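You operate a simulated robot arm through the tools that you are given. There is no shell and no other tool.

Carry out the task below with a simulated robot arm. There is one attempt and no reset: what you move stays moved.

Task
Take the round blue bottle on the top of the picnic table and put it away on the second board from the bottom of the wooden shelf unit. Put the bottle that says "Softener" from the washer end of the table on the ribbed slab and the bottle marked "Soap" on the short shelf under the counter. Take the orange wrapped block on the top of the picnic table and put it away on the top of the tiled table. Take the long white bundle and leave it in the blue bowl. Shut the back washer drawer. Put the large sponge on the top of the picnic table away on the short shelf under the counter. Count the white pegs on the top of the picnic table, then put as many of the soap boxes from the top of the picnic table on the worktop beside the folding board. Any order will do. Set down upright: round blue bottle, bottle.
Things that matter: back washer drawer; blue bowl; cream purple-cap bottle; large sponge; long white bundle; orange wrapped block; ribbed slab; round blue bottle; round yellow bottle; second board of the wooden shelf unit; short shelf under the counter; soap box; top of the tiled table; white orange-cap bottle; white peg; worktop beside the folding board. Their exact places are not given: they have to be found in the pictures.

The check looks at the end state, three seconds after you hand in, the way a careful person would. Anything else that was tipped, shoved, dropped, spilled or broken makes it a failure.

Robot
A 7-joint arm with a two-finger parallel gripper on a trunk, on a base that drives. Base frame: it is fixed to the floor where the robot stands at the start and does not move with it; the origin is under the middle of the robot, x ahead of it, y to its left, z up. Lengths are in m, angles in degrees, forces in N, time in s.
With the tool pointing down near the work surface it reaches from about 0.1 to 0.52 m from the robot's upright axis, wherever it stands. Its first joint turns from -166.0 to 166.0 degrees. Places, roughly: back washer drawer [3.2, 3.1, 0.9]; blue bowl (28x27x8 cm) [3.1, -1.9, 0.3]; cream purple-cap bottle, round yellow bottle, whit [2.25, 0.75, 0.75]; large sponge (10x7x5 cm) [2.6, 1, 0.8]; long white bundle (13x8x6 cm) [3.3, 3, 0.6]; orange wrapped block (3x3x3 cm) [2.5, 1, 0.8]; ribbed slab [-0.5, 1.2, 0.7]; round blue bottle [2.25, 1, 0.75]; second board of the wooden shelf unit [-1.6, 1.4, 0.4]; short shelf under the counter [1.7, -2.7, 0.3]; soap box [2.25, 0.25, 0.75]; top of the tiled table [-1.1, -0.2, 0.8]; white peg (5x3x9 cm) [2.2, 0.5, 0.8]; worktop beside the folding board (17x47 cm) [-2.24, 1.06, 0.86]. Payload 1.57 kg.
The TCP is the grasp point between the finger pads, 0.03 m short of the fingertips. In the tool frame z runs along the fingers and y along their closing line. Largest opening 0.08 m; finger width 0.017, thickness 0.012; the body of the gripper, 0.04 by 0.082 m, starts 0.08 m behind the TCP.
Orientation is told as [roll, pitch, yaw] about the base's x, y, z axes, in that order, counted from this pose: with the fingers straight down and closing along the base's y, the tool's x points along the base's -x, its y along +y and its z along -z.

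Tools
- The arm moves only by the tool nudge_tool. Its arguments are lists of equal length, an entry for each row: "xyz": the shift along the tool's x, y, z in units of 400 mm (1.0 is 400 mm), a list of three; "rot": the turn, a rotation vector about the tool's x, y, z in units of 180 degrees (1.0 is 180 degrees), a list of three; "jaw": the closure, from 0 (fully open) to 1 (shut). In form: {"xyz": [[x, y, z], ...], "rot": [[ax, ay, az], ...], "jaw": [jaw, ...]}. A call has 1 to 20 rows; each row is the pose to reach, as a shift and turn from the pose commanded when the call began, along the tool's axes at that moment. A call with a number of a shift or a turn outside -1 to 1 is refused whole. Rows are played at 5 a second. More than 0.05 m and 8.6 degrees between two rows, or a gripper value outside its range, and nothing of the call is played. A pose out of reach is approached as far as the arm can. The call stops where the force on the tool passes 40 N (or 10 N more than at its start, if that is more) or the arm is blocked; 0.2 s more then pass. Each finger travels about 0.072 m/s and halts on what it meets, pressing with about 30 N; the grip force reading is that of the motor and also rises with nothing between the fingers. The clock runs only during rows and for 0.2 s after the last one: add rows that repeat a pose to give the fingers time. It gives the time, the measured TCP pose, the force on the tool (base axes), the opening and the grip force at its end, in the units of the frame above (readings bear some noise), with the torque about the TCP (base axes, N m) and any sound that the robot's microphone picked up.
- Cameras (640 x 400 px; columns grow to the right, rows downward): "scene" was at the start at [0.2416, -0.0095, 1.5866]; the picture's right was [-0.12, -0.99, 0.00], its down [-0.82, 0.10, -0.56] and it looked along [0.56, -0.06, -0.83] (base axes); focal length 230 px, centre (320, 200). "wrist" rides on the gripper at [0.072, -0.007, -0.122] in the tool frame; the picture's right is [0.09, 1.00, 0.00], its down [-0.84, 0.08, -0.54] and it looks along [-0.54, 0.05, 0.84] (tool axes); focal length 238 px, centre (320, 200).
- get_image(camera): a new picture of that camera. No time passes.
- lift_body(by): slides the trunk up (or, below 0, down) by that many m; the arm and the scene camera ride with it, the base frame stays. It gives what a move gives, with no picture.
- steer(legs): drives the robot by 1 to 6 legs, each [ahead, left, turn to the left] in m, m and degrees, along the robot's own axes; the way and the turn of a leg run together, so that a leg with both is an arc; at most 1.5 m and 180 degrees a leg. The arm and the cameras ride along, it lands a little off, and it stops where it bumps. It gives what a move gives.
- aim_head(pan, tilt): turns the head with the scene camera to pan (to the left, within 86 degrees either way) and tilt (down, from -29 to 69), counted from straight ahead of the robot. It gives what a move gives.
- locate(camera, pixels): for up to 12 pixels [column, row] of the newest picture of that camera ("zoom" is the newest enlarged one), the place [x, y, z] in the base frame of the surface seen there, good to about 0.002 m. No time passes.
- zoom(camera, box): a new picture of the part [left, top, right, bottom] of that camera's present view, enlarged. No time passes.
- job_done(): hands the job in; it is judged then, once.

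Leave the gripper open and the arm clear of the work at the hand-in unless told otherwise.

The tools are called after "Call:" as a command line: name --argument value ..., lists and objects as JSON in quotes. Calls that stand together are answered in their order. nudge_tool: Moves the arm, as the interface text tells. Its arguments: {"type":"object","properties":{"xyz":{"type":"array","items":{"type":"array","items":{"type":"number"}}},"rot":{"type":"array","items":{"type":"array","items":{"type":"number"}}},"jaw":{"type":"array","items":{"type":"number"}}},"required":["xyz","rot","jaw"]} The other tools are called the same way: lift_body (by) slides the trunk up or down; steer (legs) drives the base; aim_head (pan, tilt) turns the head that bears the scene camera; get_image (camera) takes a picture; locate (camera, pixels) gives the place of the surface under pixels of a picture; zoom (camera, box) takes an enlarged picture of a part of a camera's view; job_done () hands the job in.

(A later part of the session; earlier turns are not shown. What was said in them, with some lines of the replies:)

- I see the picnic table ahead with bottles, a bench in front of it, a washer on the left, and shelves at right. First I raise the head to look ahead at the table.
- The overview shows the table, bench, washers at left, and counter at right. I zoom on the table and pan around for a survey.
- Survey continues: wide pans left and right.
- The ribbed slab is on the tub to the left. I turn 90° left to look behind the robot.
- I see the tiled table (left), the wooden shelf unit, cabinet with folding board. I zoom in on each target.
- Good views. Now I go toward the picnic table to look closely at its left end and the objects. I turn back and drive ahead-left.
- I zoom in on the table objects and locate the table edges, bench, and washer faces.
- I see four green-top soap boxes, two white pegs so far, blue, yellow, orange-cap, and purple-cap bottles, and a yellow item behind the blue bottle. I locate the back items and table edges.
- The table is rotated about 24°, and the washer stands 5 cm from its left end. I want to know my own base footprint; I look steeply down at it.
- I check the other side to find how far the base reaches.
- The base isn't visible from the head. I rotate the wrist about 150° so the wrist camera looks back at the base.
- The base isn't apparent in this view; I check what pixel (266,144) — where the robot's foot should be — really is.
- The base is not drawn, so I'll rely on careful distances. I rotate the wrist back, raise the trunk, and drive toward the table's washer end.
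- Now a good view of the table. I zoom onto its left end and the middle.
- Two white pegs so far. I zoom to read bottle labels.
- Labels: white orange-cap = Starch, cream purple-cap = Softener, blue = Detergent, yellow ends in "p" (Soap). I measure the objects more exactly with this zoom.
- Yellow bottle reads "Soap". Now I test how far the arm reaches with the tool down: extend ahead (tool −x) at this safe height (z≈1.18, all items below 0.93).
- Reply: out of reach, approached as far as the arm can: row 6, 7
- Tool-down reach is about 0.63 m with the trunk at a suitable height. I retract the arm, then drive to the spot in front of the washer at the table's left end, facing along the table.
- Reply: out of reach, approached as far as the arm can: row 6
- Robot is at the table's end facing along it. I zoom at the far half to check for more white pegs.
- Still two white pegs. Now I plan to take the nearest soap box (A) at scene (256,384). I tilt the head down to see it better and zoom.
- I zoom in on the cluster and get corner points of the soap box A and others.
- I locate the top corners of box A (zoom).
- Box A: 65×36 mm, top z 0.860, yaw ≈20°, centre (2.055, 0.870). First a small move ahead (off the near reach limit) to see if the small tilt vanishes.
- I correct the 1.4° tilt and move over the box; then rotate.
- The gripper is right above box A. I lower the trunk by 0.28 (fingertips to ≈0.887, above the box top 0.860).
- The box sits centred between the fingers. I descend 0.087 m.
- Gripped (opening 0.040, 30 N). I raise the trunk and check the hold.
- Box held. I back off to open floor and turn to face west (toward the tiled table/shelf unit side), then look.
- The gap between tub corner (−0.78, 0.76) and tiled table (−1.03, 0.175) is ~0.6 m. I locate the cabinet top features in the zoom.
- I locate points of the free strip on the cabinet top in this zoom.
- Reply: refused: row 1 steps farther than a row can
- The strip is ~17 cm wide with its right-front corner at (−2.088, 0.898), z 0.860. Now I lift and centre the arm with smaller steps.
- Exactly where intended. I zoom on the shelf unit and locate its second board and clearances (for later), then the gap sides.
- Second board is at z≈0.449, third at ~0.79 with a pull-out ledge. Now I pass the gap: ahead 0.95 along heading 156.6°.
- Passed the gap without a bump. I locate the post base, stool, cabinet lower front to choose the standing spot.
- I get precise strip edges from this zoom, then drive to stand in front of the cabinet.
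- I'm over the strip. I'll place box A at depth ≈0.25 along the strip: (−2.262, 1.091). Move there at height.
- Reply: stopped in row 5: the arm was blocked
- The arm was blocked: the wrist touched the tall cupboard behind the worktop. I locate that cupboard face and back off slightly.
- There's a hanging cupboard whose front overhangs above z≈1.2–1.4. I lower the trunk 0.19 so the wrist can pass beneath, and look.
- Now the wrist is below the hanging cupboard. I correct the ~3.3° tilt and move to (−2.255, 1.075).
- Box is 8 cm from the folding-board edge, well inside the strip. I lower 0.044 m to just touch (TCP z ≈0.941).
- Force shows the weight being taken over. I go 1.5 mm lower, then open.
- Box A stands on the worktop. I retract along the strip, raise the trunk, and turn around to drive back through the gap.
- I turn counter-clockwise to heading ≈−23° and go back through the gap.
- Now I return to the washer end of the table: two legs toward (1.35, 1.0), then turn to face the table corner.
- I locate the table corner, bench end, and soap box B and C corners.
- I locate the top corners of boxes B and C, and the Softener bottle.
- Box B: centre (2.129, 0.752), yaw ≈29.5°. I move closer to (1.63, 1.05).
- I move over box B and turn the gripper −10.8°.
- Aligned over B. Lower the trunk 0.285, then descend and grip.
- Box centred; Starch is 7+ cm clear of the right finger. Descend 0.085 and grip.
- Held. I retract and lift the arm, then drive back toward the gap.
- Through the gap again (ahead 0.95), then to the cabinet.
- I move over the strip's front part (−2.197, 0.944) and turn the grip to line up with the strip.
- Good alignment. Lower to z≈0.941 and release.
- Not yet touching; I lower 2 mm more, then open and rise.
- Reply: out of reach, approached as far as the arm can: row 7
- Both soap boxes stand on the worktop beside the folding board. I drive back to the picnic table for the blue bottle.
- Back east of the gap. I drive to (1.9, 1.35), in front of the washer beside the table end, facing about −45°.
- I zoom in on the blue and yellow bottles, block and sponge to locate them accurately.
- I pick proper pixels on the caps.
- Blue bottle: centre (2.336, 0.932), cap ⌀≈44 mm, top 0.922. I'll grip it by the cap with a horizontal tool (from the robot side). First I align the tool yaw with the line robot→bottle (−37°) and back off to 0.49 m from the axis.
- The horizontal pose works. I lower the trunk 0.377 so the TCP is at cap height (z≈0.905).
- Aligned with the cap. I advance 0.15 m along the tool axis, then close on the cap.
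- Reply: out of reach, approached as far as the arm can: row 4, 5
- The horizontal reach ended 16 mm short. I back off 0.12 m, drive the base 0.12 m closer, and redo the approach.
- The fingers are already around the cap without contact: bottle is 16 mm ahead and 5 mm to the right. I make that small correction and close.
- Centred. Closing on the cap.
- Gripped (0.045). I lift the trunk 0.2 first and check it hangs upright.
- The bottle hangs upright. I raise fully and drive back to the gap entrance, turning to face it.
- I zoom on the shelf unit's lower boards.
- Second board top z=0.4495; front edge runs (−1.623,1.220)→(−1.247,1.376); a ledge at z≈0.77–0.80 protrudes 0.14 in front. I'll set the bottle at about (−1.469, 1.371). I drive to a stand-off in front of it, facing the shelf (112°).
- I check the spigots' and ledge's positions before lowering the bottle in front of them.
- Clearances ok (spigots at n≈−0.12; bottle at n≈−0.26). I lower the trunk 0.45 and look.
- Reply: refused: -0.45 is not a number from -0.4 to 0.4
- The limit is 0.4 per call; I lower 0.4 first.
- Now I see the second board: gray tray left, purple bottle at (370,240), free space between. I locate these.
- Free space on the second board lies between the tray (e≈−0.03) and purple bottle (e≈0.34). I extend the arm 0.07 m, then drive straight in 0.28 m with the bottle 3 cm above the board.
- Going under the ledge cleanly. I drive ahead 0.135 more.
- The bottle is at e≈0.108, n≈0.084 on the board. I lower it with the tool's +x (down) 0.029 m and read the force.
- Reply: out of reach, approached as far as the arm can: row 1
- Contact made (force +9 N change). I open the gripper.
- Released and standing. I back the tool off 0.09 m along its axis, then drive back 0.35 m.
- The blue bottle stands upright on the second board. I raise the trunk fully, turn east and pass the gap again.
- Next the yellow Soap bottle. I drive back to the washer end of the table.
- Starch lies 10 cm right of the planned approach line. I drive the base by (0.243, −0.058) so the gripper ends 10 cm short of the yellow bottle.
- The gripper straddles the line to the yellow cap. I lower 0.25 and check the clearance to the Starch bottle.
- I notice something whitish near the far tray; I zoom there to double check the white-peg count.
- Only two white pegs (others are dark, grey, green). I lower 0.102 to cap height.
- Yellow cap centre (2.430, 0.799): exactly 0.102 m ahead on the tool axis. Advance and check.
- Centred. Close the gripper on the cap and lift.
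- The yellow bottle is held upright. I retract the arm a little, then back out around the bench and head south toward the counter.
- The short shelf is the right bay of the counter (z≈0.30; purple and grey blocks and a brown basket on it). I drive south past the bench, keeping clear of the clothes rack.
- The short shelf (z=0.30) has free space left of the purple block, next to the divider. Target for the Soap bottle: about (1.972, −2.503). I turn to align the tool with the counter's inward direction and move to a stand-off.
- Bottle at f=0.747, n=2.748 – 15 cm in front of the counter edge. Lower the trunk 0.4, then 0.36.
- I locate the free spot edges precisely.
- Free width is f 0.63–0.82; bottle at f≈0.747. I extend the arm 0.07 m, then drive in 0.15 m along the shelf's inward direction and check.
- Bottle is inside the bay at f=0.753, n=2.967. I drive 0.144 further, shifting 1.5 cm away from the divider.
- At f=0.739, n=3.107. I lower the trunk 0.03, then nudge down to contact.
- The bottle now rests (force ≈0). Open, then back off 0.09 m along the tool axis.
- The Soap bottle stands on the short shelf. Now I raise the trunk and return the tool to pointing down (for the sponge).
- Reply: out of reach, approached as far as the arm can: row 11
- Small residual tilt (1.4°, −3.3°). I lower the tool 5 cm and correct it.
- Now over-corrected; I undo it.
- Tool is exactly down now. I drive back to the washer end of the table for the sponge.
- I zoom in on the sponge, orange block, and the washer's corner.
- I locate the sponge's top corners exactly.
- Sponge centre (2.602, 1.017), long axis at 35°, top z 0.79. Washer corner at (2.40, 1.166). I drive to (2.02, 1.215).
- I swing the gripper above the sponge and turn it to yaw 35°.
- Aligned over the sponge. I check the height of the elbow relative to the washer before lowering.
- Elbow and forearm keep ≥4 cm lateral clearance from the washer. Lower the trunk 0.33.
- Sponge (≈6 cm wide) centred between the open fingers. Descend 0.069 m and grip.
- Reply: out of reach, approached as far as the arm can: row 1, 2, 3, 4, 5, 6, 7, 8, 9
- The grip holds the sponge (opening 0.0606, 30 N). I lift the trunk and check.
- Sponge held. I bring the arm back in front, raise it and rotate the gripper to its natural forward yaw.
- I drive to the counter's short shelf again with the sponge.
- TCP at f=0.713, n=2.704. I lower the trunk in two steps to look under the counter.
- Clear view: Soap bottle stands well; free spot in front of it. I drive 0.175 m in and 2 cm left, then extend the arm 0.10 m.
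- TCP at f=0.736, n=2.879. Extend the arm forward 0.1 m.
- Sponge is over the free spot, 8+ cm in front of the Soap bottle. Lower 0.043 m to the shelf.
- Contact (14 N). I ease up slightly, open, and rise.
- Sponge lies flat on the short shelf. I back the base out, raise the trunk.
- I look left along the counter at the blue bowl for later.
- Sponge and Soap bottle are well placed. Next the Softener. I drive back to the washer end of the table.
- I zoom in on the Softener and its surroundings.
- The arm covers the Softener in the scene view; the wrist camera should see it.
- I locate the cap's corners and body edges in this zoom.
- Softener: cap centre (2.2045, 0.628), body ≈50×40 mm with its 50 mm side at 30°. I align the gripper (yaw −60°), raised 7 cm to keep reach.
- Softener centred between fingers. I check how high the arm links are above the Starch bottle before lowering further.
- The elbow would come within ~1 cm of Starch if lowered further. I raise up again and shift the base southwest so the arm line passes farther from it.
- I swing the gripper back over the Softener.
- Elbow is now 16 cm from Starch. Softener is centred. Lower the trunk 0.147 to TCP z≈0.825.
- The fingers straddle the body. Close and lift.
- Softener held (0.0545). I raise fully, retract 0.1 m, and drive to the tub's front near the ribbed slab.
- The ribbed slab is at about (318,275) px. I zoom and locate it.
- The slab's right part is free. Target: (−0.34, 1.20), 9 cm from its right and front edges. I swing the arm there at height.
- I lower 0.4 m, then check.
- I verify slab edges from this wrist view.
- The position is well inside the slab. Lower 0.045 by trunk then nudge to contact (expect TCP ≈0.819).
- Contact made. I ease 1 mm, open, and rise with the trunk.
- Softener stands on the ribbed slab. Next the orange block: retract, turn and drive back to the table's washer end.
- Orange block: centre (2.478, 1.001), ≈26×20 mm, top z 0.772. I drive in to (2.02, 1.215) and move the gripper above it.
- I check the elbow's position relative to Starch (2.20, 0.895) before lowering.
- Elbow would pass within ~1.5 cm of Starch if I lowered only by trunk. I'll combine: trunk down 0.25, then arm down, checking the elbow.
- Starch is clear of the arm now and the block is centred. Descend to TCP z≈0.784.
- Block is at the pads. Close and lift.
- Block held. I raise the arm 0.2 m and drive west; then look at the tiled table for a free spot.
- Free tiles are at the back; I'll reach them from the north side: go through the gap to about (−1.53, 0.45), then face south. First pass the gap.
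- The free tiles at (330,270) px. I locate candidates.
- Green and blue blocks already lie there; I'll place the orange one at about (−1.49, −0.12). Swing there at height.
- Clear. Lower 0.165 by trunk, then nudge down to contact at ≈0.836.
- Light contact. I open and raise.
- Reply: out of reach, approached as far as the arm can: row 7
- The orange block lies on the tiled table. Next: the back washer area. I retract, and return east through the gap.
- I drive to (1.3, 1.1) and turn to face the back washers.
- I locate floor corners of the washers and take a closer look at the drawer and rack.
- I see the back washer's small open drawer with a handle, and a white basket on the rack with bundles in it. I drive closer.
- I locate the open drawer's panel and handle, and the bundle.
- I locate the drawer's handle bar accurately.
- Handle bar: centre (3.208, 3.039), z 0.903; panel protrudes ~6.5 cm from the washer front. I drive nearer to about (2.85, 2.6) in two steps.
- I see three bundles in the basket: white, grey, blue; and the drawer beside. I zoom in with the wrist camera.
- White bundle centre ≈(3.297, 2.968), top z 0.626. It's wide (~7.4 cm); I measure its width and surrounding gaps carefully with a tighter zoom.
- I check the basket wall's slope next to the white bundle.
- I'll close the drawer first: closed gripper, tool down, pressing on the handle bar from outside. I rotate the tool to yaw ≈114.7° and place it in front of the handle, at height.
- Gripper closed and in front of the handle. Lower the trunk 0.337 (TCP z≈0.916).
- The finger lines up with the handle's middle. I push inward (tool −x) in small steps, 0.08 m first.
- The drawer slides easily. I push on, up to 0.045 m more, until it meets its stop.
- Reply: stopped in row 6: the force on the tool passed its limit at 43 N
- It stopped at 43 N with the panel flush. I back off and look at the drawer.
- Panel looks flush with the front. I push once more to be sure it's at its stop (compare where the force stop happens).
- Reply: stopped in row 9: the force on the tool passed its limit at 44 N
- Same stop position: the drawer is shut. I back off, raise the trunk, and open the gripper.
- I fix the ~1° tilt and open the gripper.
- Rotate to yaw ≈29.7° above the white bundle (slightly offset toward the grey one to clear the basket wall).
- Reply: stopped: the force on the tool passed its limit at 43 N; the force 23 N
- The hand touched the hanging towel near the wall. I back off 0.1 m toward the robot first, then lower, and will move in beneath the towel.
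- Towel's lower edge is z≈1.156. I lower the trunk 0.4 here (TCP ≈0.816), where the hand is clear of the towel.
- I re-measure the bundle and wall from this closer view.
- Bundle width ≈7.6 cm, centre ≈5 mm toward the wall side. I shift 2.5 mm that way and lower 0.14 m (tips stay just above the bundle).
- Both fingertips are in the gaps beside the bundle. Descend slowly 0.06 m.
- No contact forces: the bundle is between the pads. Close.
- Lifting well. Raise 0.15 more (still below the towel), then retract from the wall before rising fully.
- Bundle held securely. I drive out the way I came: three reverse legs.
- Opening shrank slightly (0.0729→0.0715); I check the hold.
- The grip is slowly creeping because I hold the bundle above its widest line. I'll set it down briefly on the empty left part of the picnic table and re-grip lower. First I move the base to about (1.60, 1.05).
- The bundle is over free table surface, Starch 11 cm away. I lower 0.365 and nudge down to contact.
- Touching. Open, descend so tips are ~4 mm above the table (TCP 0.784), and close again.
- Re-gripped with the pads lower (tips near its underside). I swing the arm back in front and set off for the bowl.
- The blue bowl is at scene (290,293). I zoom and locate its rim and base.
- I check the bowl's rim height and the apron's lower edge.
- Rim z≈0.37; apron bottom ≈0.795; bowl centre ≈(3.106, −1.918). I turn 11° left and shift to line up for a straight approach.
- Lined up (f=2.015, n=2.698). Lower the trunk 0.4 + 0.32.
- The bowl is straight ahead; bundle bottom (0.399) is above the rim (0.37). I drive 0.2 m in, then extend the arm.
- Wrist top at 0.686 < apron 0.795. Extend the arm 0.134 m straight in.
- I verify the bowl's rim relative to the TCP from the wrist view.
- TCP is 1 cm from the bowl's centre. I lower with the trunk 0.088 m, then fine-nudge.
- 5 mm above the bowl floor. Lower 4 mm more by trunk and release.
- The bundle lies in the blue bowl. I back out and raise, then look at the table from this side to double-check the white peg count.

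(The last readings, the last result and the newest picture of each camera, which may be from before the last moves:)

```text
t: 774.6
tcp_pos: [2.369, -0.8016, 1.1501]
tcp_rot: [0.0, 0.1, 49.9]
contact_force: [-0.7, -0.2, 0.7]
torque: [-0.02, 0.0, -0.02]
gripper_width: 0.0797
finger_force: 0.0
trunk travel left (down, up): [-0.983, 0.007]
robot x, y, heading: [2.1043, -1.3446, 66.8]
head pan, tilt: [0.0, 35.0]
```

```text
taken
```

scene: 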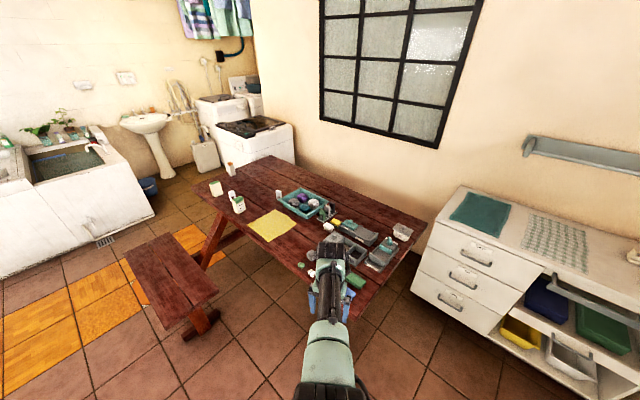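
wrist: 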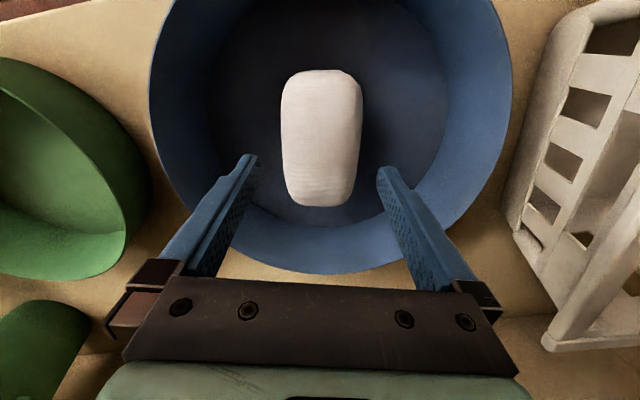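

Call:
zoom --camera "scene" --box '[185, 150, 425, 300]'

Call:
zoom --camera "scene" --box '[260, 180, 360, 260]'

Call:
zoom --camera "scene" --box '[330, 200, 420, 290]'

```text
2.67 times, centred on (305, 225) of scene
```

zoom: 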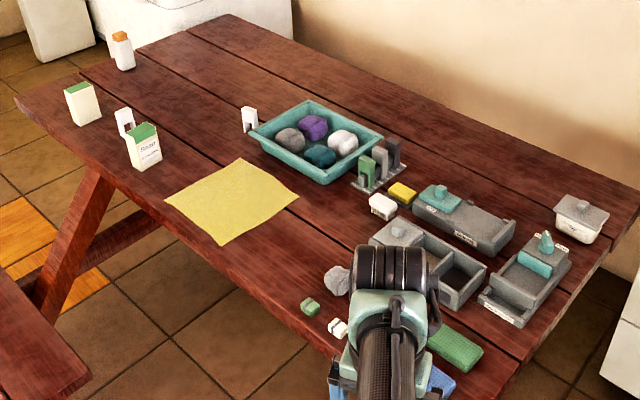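

```text
5.00 times, centred on (310, 220) of scene
```

zoom: 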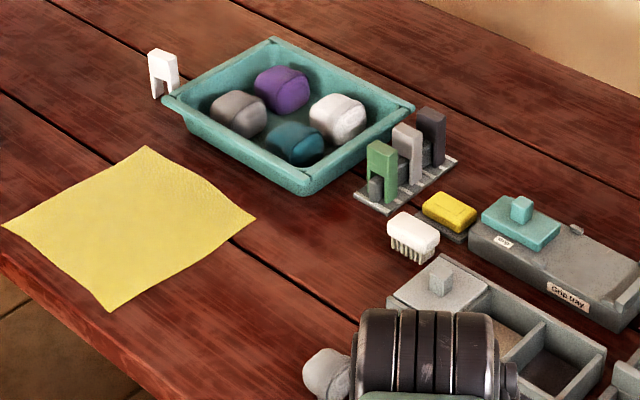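

```text
4.44 times, centred on (375, 245) of scene
```

zoom: 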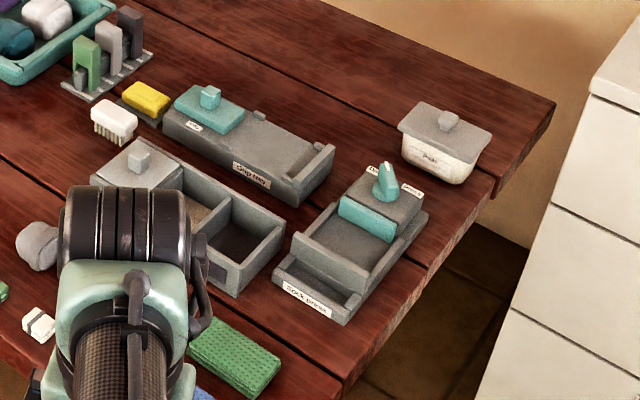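

I compare the light-grey peg in the rack with a true white peg more closely.

Call:
zoom --camera "scene" --box '[325, 198, 355, 226]'

Call:
zoom --camera "scene" --box '[280, 184, 310, 212]'

Call:
zoom --camera "scene" --box '[205, 160, 250, 220]'

```text
14.29 times, centred on (340, 212) of scene
```

zoom: 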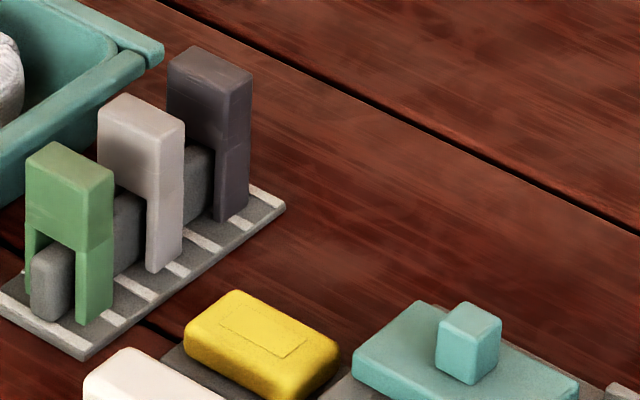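

```text
14.29 times, centred on (295, 198) of scene
```

zoom: 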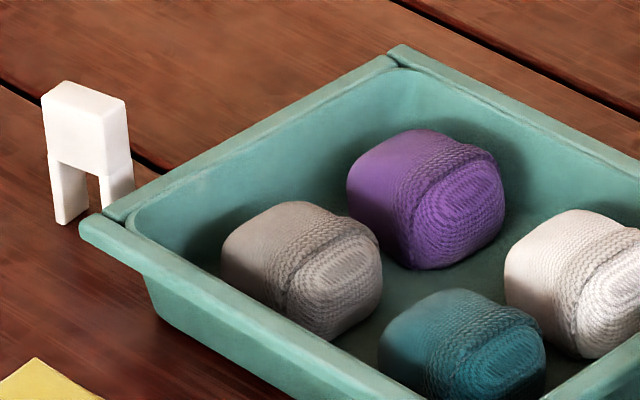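

```text
6.67 times, centred on (228, 190) of scene
```

zoom: 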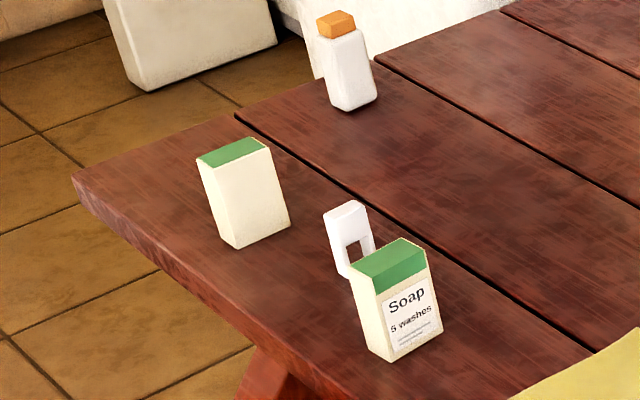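

Exactly two white pegs, so two soap boxes was right. Everything else on the table stands as before. I back the robot away with the gripper open, then take one last look at the counter side.

Call:
steer --legs '[[-0.15, 0.15, 0], [0, 0, -130]]'

Call:
aim_head --pan 10 --tilt 30

Call:
get_image --camera "scene"

Call:
zoom --camera "scene" --box '[100, 180, 560, 380]'

```text
t: 781.7
tcp_pos: [2.1488, -1.9788, 1.1505]
tcp_rot: [-0.1, 0.1, -81.2]
contact_force: [-0.2, -0.9, -0.5]
torque: [-0.02, 0.02, 0.01]
gripper_width: 0.0801
finger_force: 0.0
trunk travel left (down, up): [-0.983, 0.007]
robot x, y, heading: [1.9118, -1.4234, -64.1]
head pan, tilt: [0.0, 35.0]
```

```text
t: 782.4
tcp_pos: [2.1491, -1.979, 1.1519]
tcp_rot: [0.0, 0.1, -81.3]
contact_force: [-0.4, -1.3, -0.2]
torque: [-0.03, -0.01, 0.0]
gripper_width: 0.0802
finger_force: 0.0
trunk travel left (down, up): [-0.983, 0.007]
robot x, y, heading: [1.9081, -1.4251, -64.3]
head pan, tilt: [10.0, 30.0]
```

```text
taken
```

scene: 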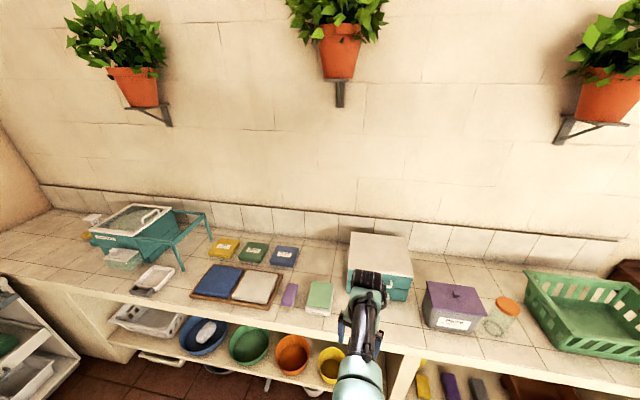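

```text
1.39 times, centred on (330, 280) of scene
```

zoom: 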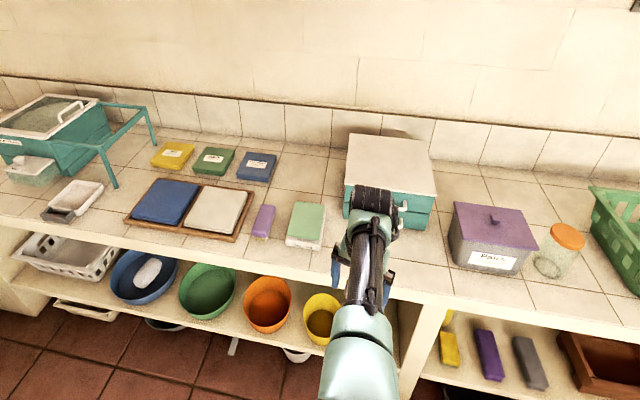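

Counter side is right: bundle in the bowl, sponge and Soap on the short shelf. I drive back to the middle for a final look at the west side.

Call:
steer --legs '[[-1.32, -0.15, 0], [-0.93, -0.44, 0], [0, 0, -120]]'

Call:
aim_head --pan -15 --tilt 30

Call:
get_image --camera "scene"

Call:
zoom --camera "scene" --box '[180, 80, 480, 270]'

```text
t: 799.0
tcp_pos: [-0.2003, 0.4234, 1.1498]
tcp_rot: [-0.1, 0.2, 158.8]
contact_force: [1.4, 0.4, 0.0]
torque: [-0.02, -0.01, 0.01]
gripper_width: 0.0798
finger_force: 0.0
trunk travel left (down, up): [-0.983, 0.007]
robot x, y, heading: [0.4004, 0.3537, 175.4]
head pan, tilt: [10.0, 30.0]
```

```text
t: 799.9
tcp_pos: [-0.2005, 0.4228, 1.1499]
tcp_rot: [0.0, 0.0, 158.9]
contact_force: [0.1, -0.8, 0.5]
torque: [-0.03, 0.0, 0.03]
gripper_width: 0.0797
finger_force: 0.0
trunk travel left (down, up): [-0.983, 0.007]
robot x, y, heading: [0.3983, 0.3515, 175.9]
head pan, tilt: [-15.0, 30.0]
```

```text
taken
```

scene: 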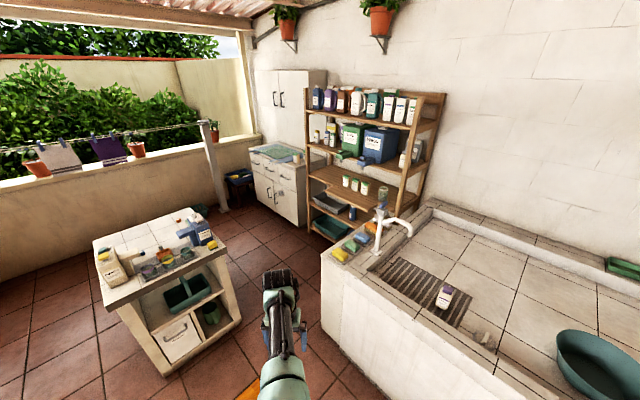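

```text
2.11 times, centred on (330, 175) of scene
```

zoom: 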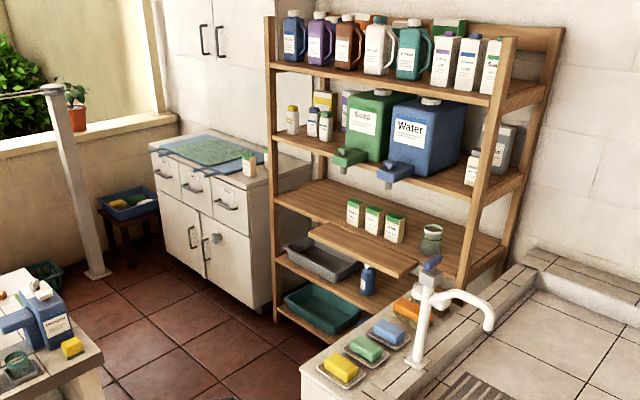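

Call:
zoom --camera "scene" --box '[270, 135, 340, 185]'

Call:
zoom --camera "scene" --box '[90, 200, 230, 300]'

```text
8.00 times, centred on (305, 160) of scene
```

zoom: 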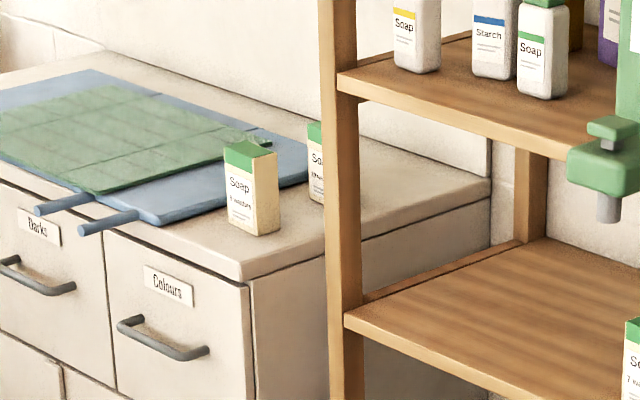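

```text
4.00 times, centred on (160, 250) of scene
```

zoom: 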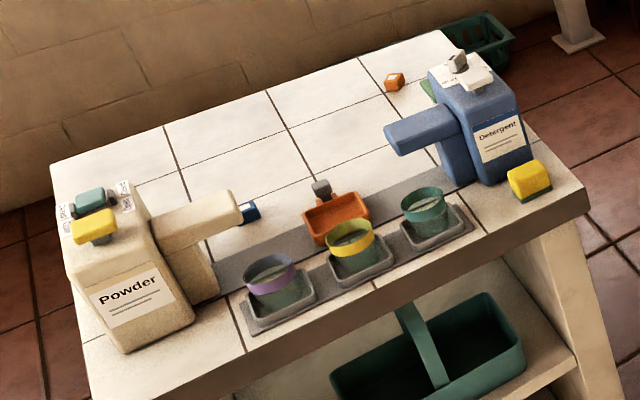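

All items are in place: two soap boxes beside the folding board, orange block on the tiled table, blue bottle on the second board, Softener on the slab, Soap and sponge on the short shelf, bundle in the bowl, drawer shut. The gripper is open and the arm clear. I hand the job in.

Call:
job_done

```text
The job is handed in.
```

I finished every part of the task and handed it in; the result of the check has not come back.

- **Round blue bottle:** it stands upright on the second board of the wooden shelf unit, between the grey tray and the purple bottle.
- **Softener bottle (cream, purple cap):** it stands upright on the ribbed slab.
- **Soap bottle (round yellow):** it stands upright on the short shelf under the counter.
- **Large sponge:** it lies flat on the same short shelf, in front of the Soap bottle.
- **Orange wrapped block:** it is on the tiled table.
- **Long white bundle:** it is in the blue bowl.
- **Back washer drawer:** it is shut. I pushed it twice and it stopped at the same place both times.
- **Soap boxes:** I counted two white pegs, so I put two boxes upright on the worktop beside the folding board. The three pegs in the rack on the table are green, light grey and dark, so I did not count them.

Three contacts happened along the way:

- **Hanging towel:** while reaching for the bundle, the hand pressed on the towel above the rack. I backed off, and the towel looked unchanged afterwards.
- **Hanging cupboard:** the wrist touched the cupboard above the worktop once, with no visible effect.
- **White bundle:** I set it down briefly on an empty part of the picnic table to grip it lower, then carried on to the bowl.

The gripper was left open and the arm clear of everything.
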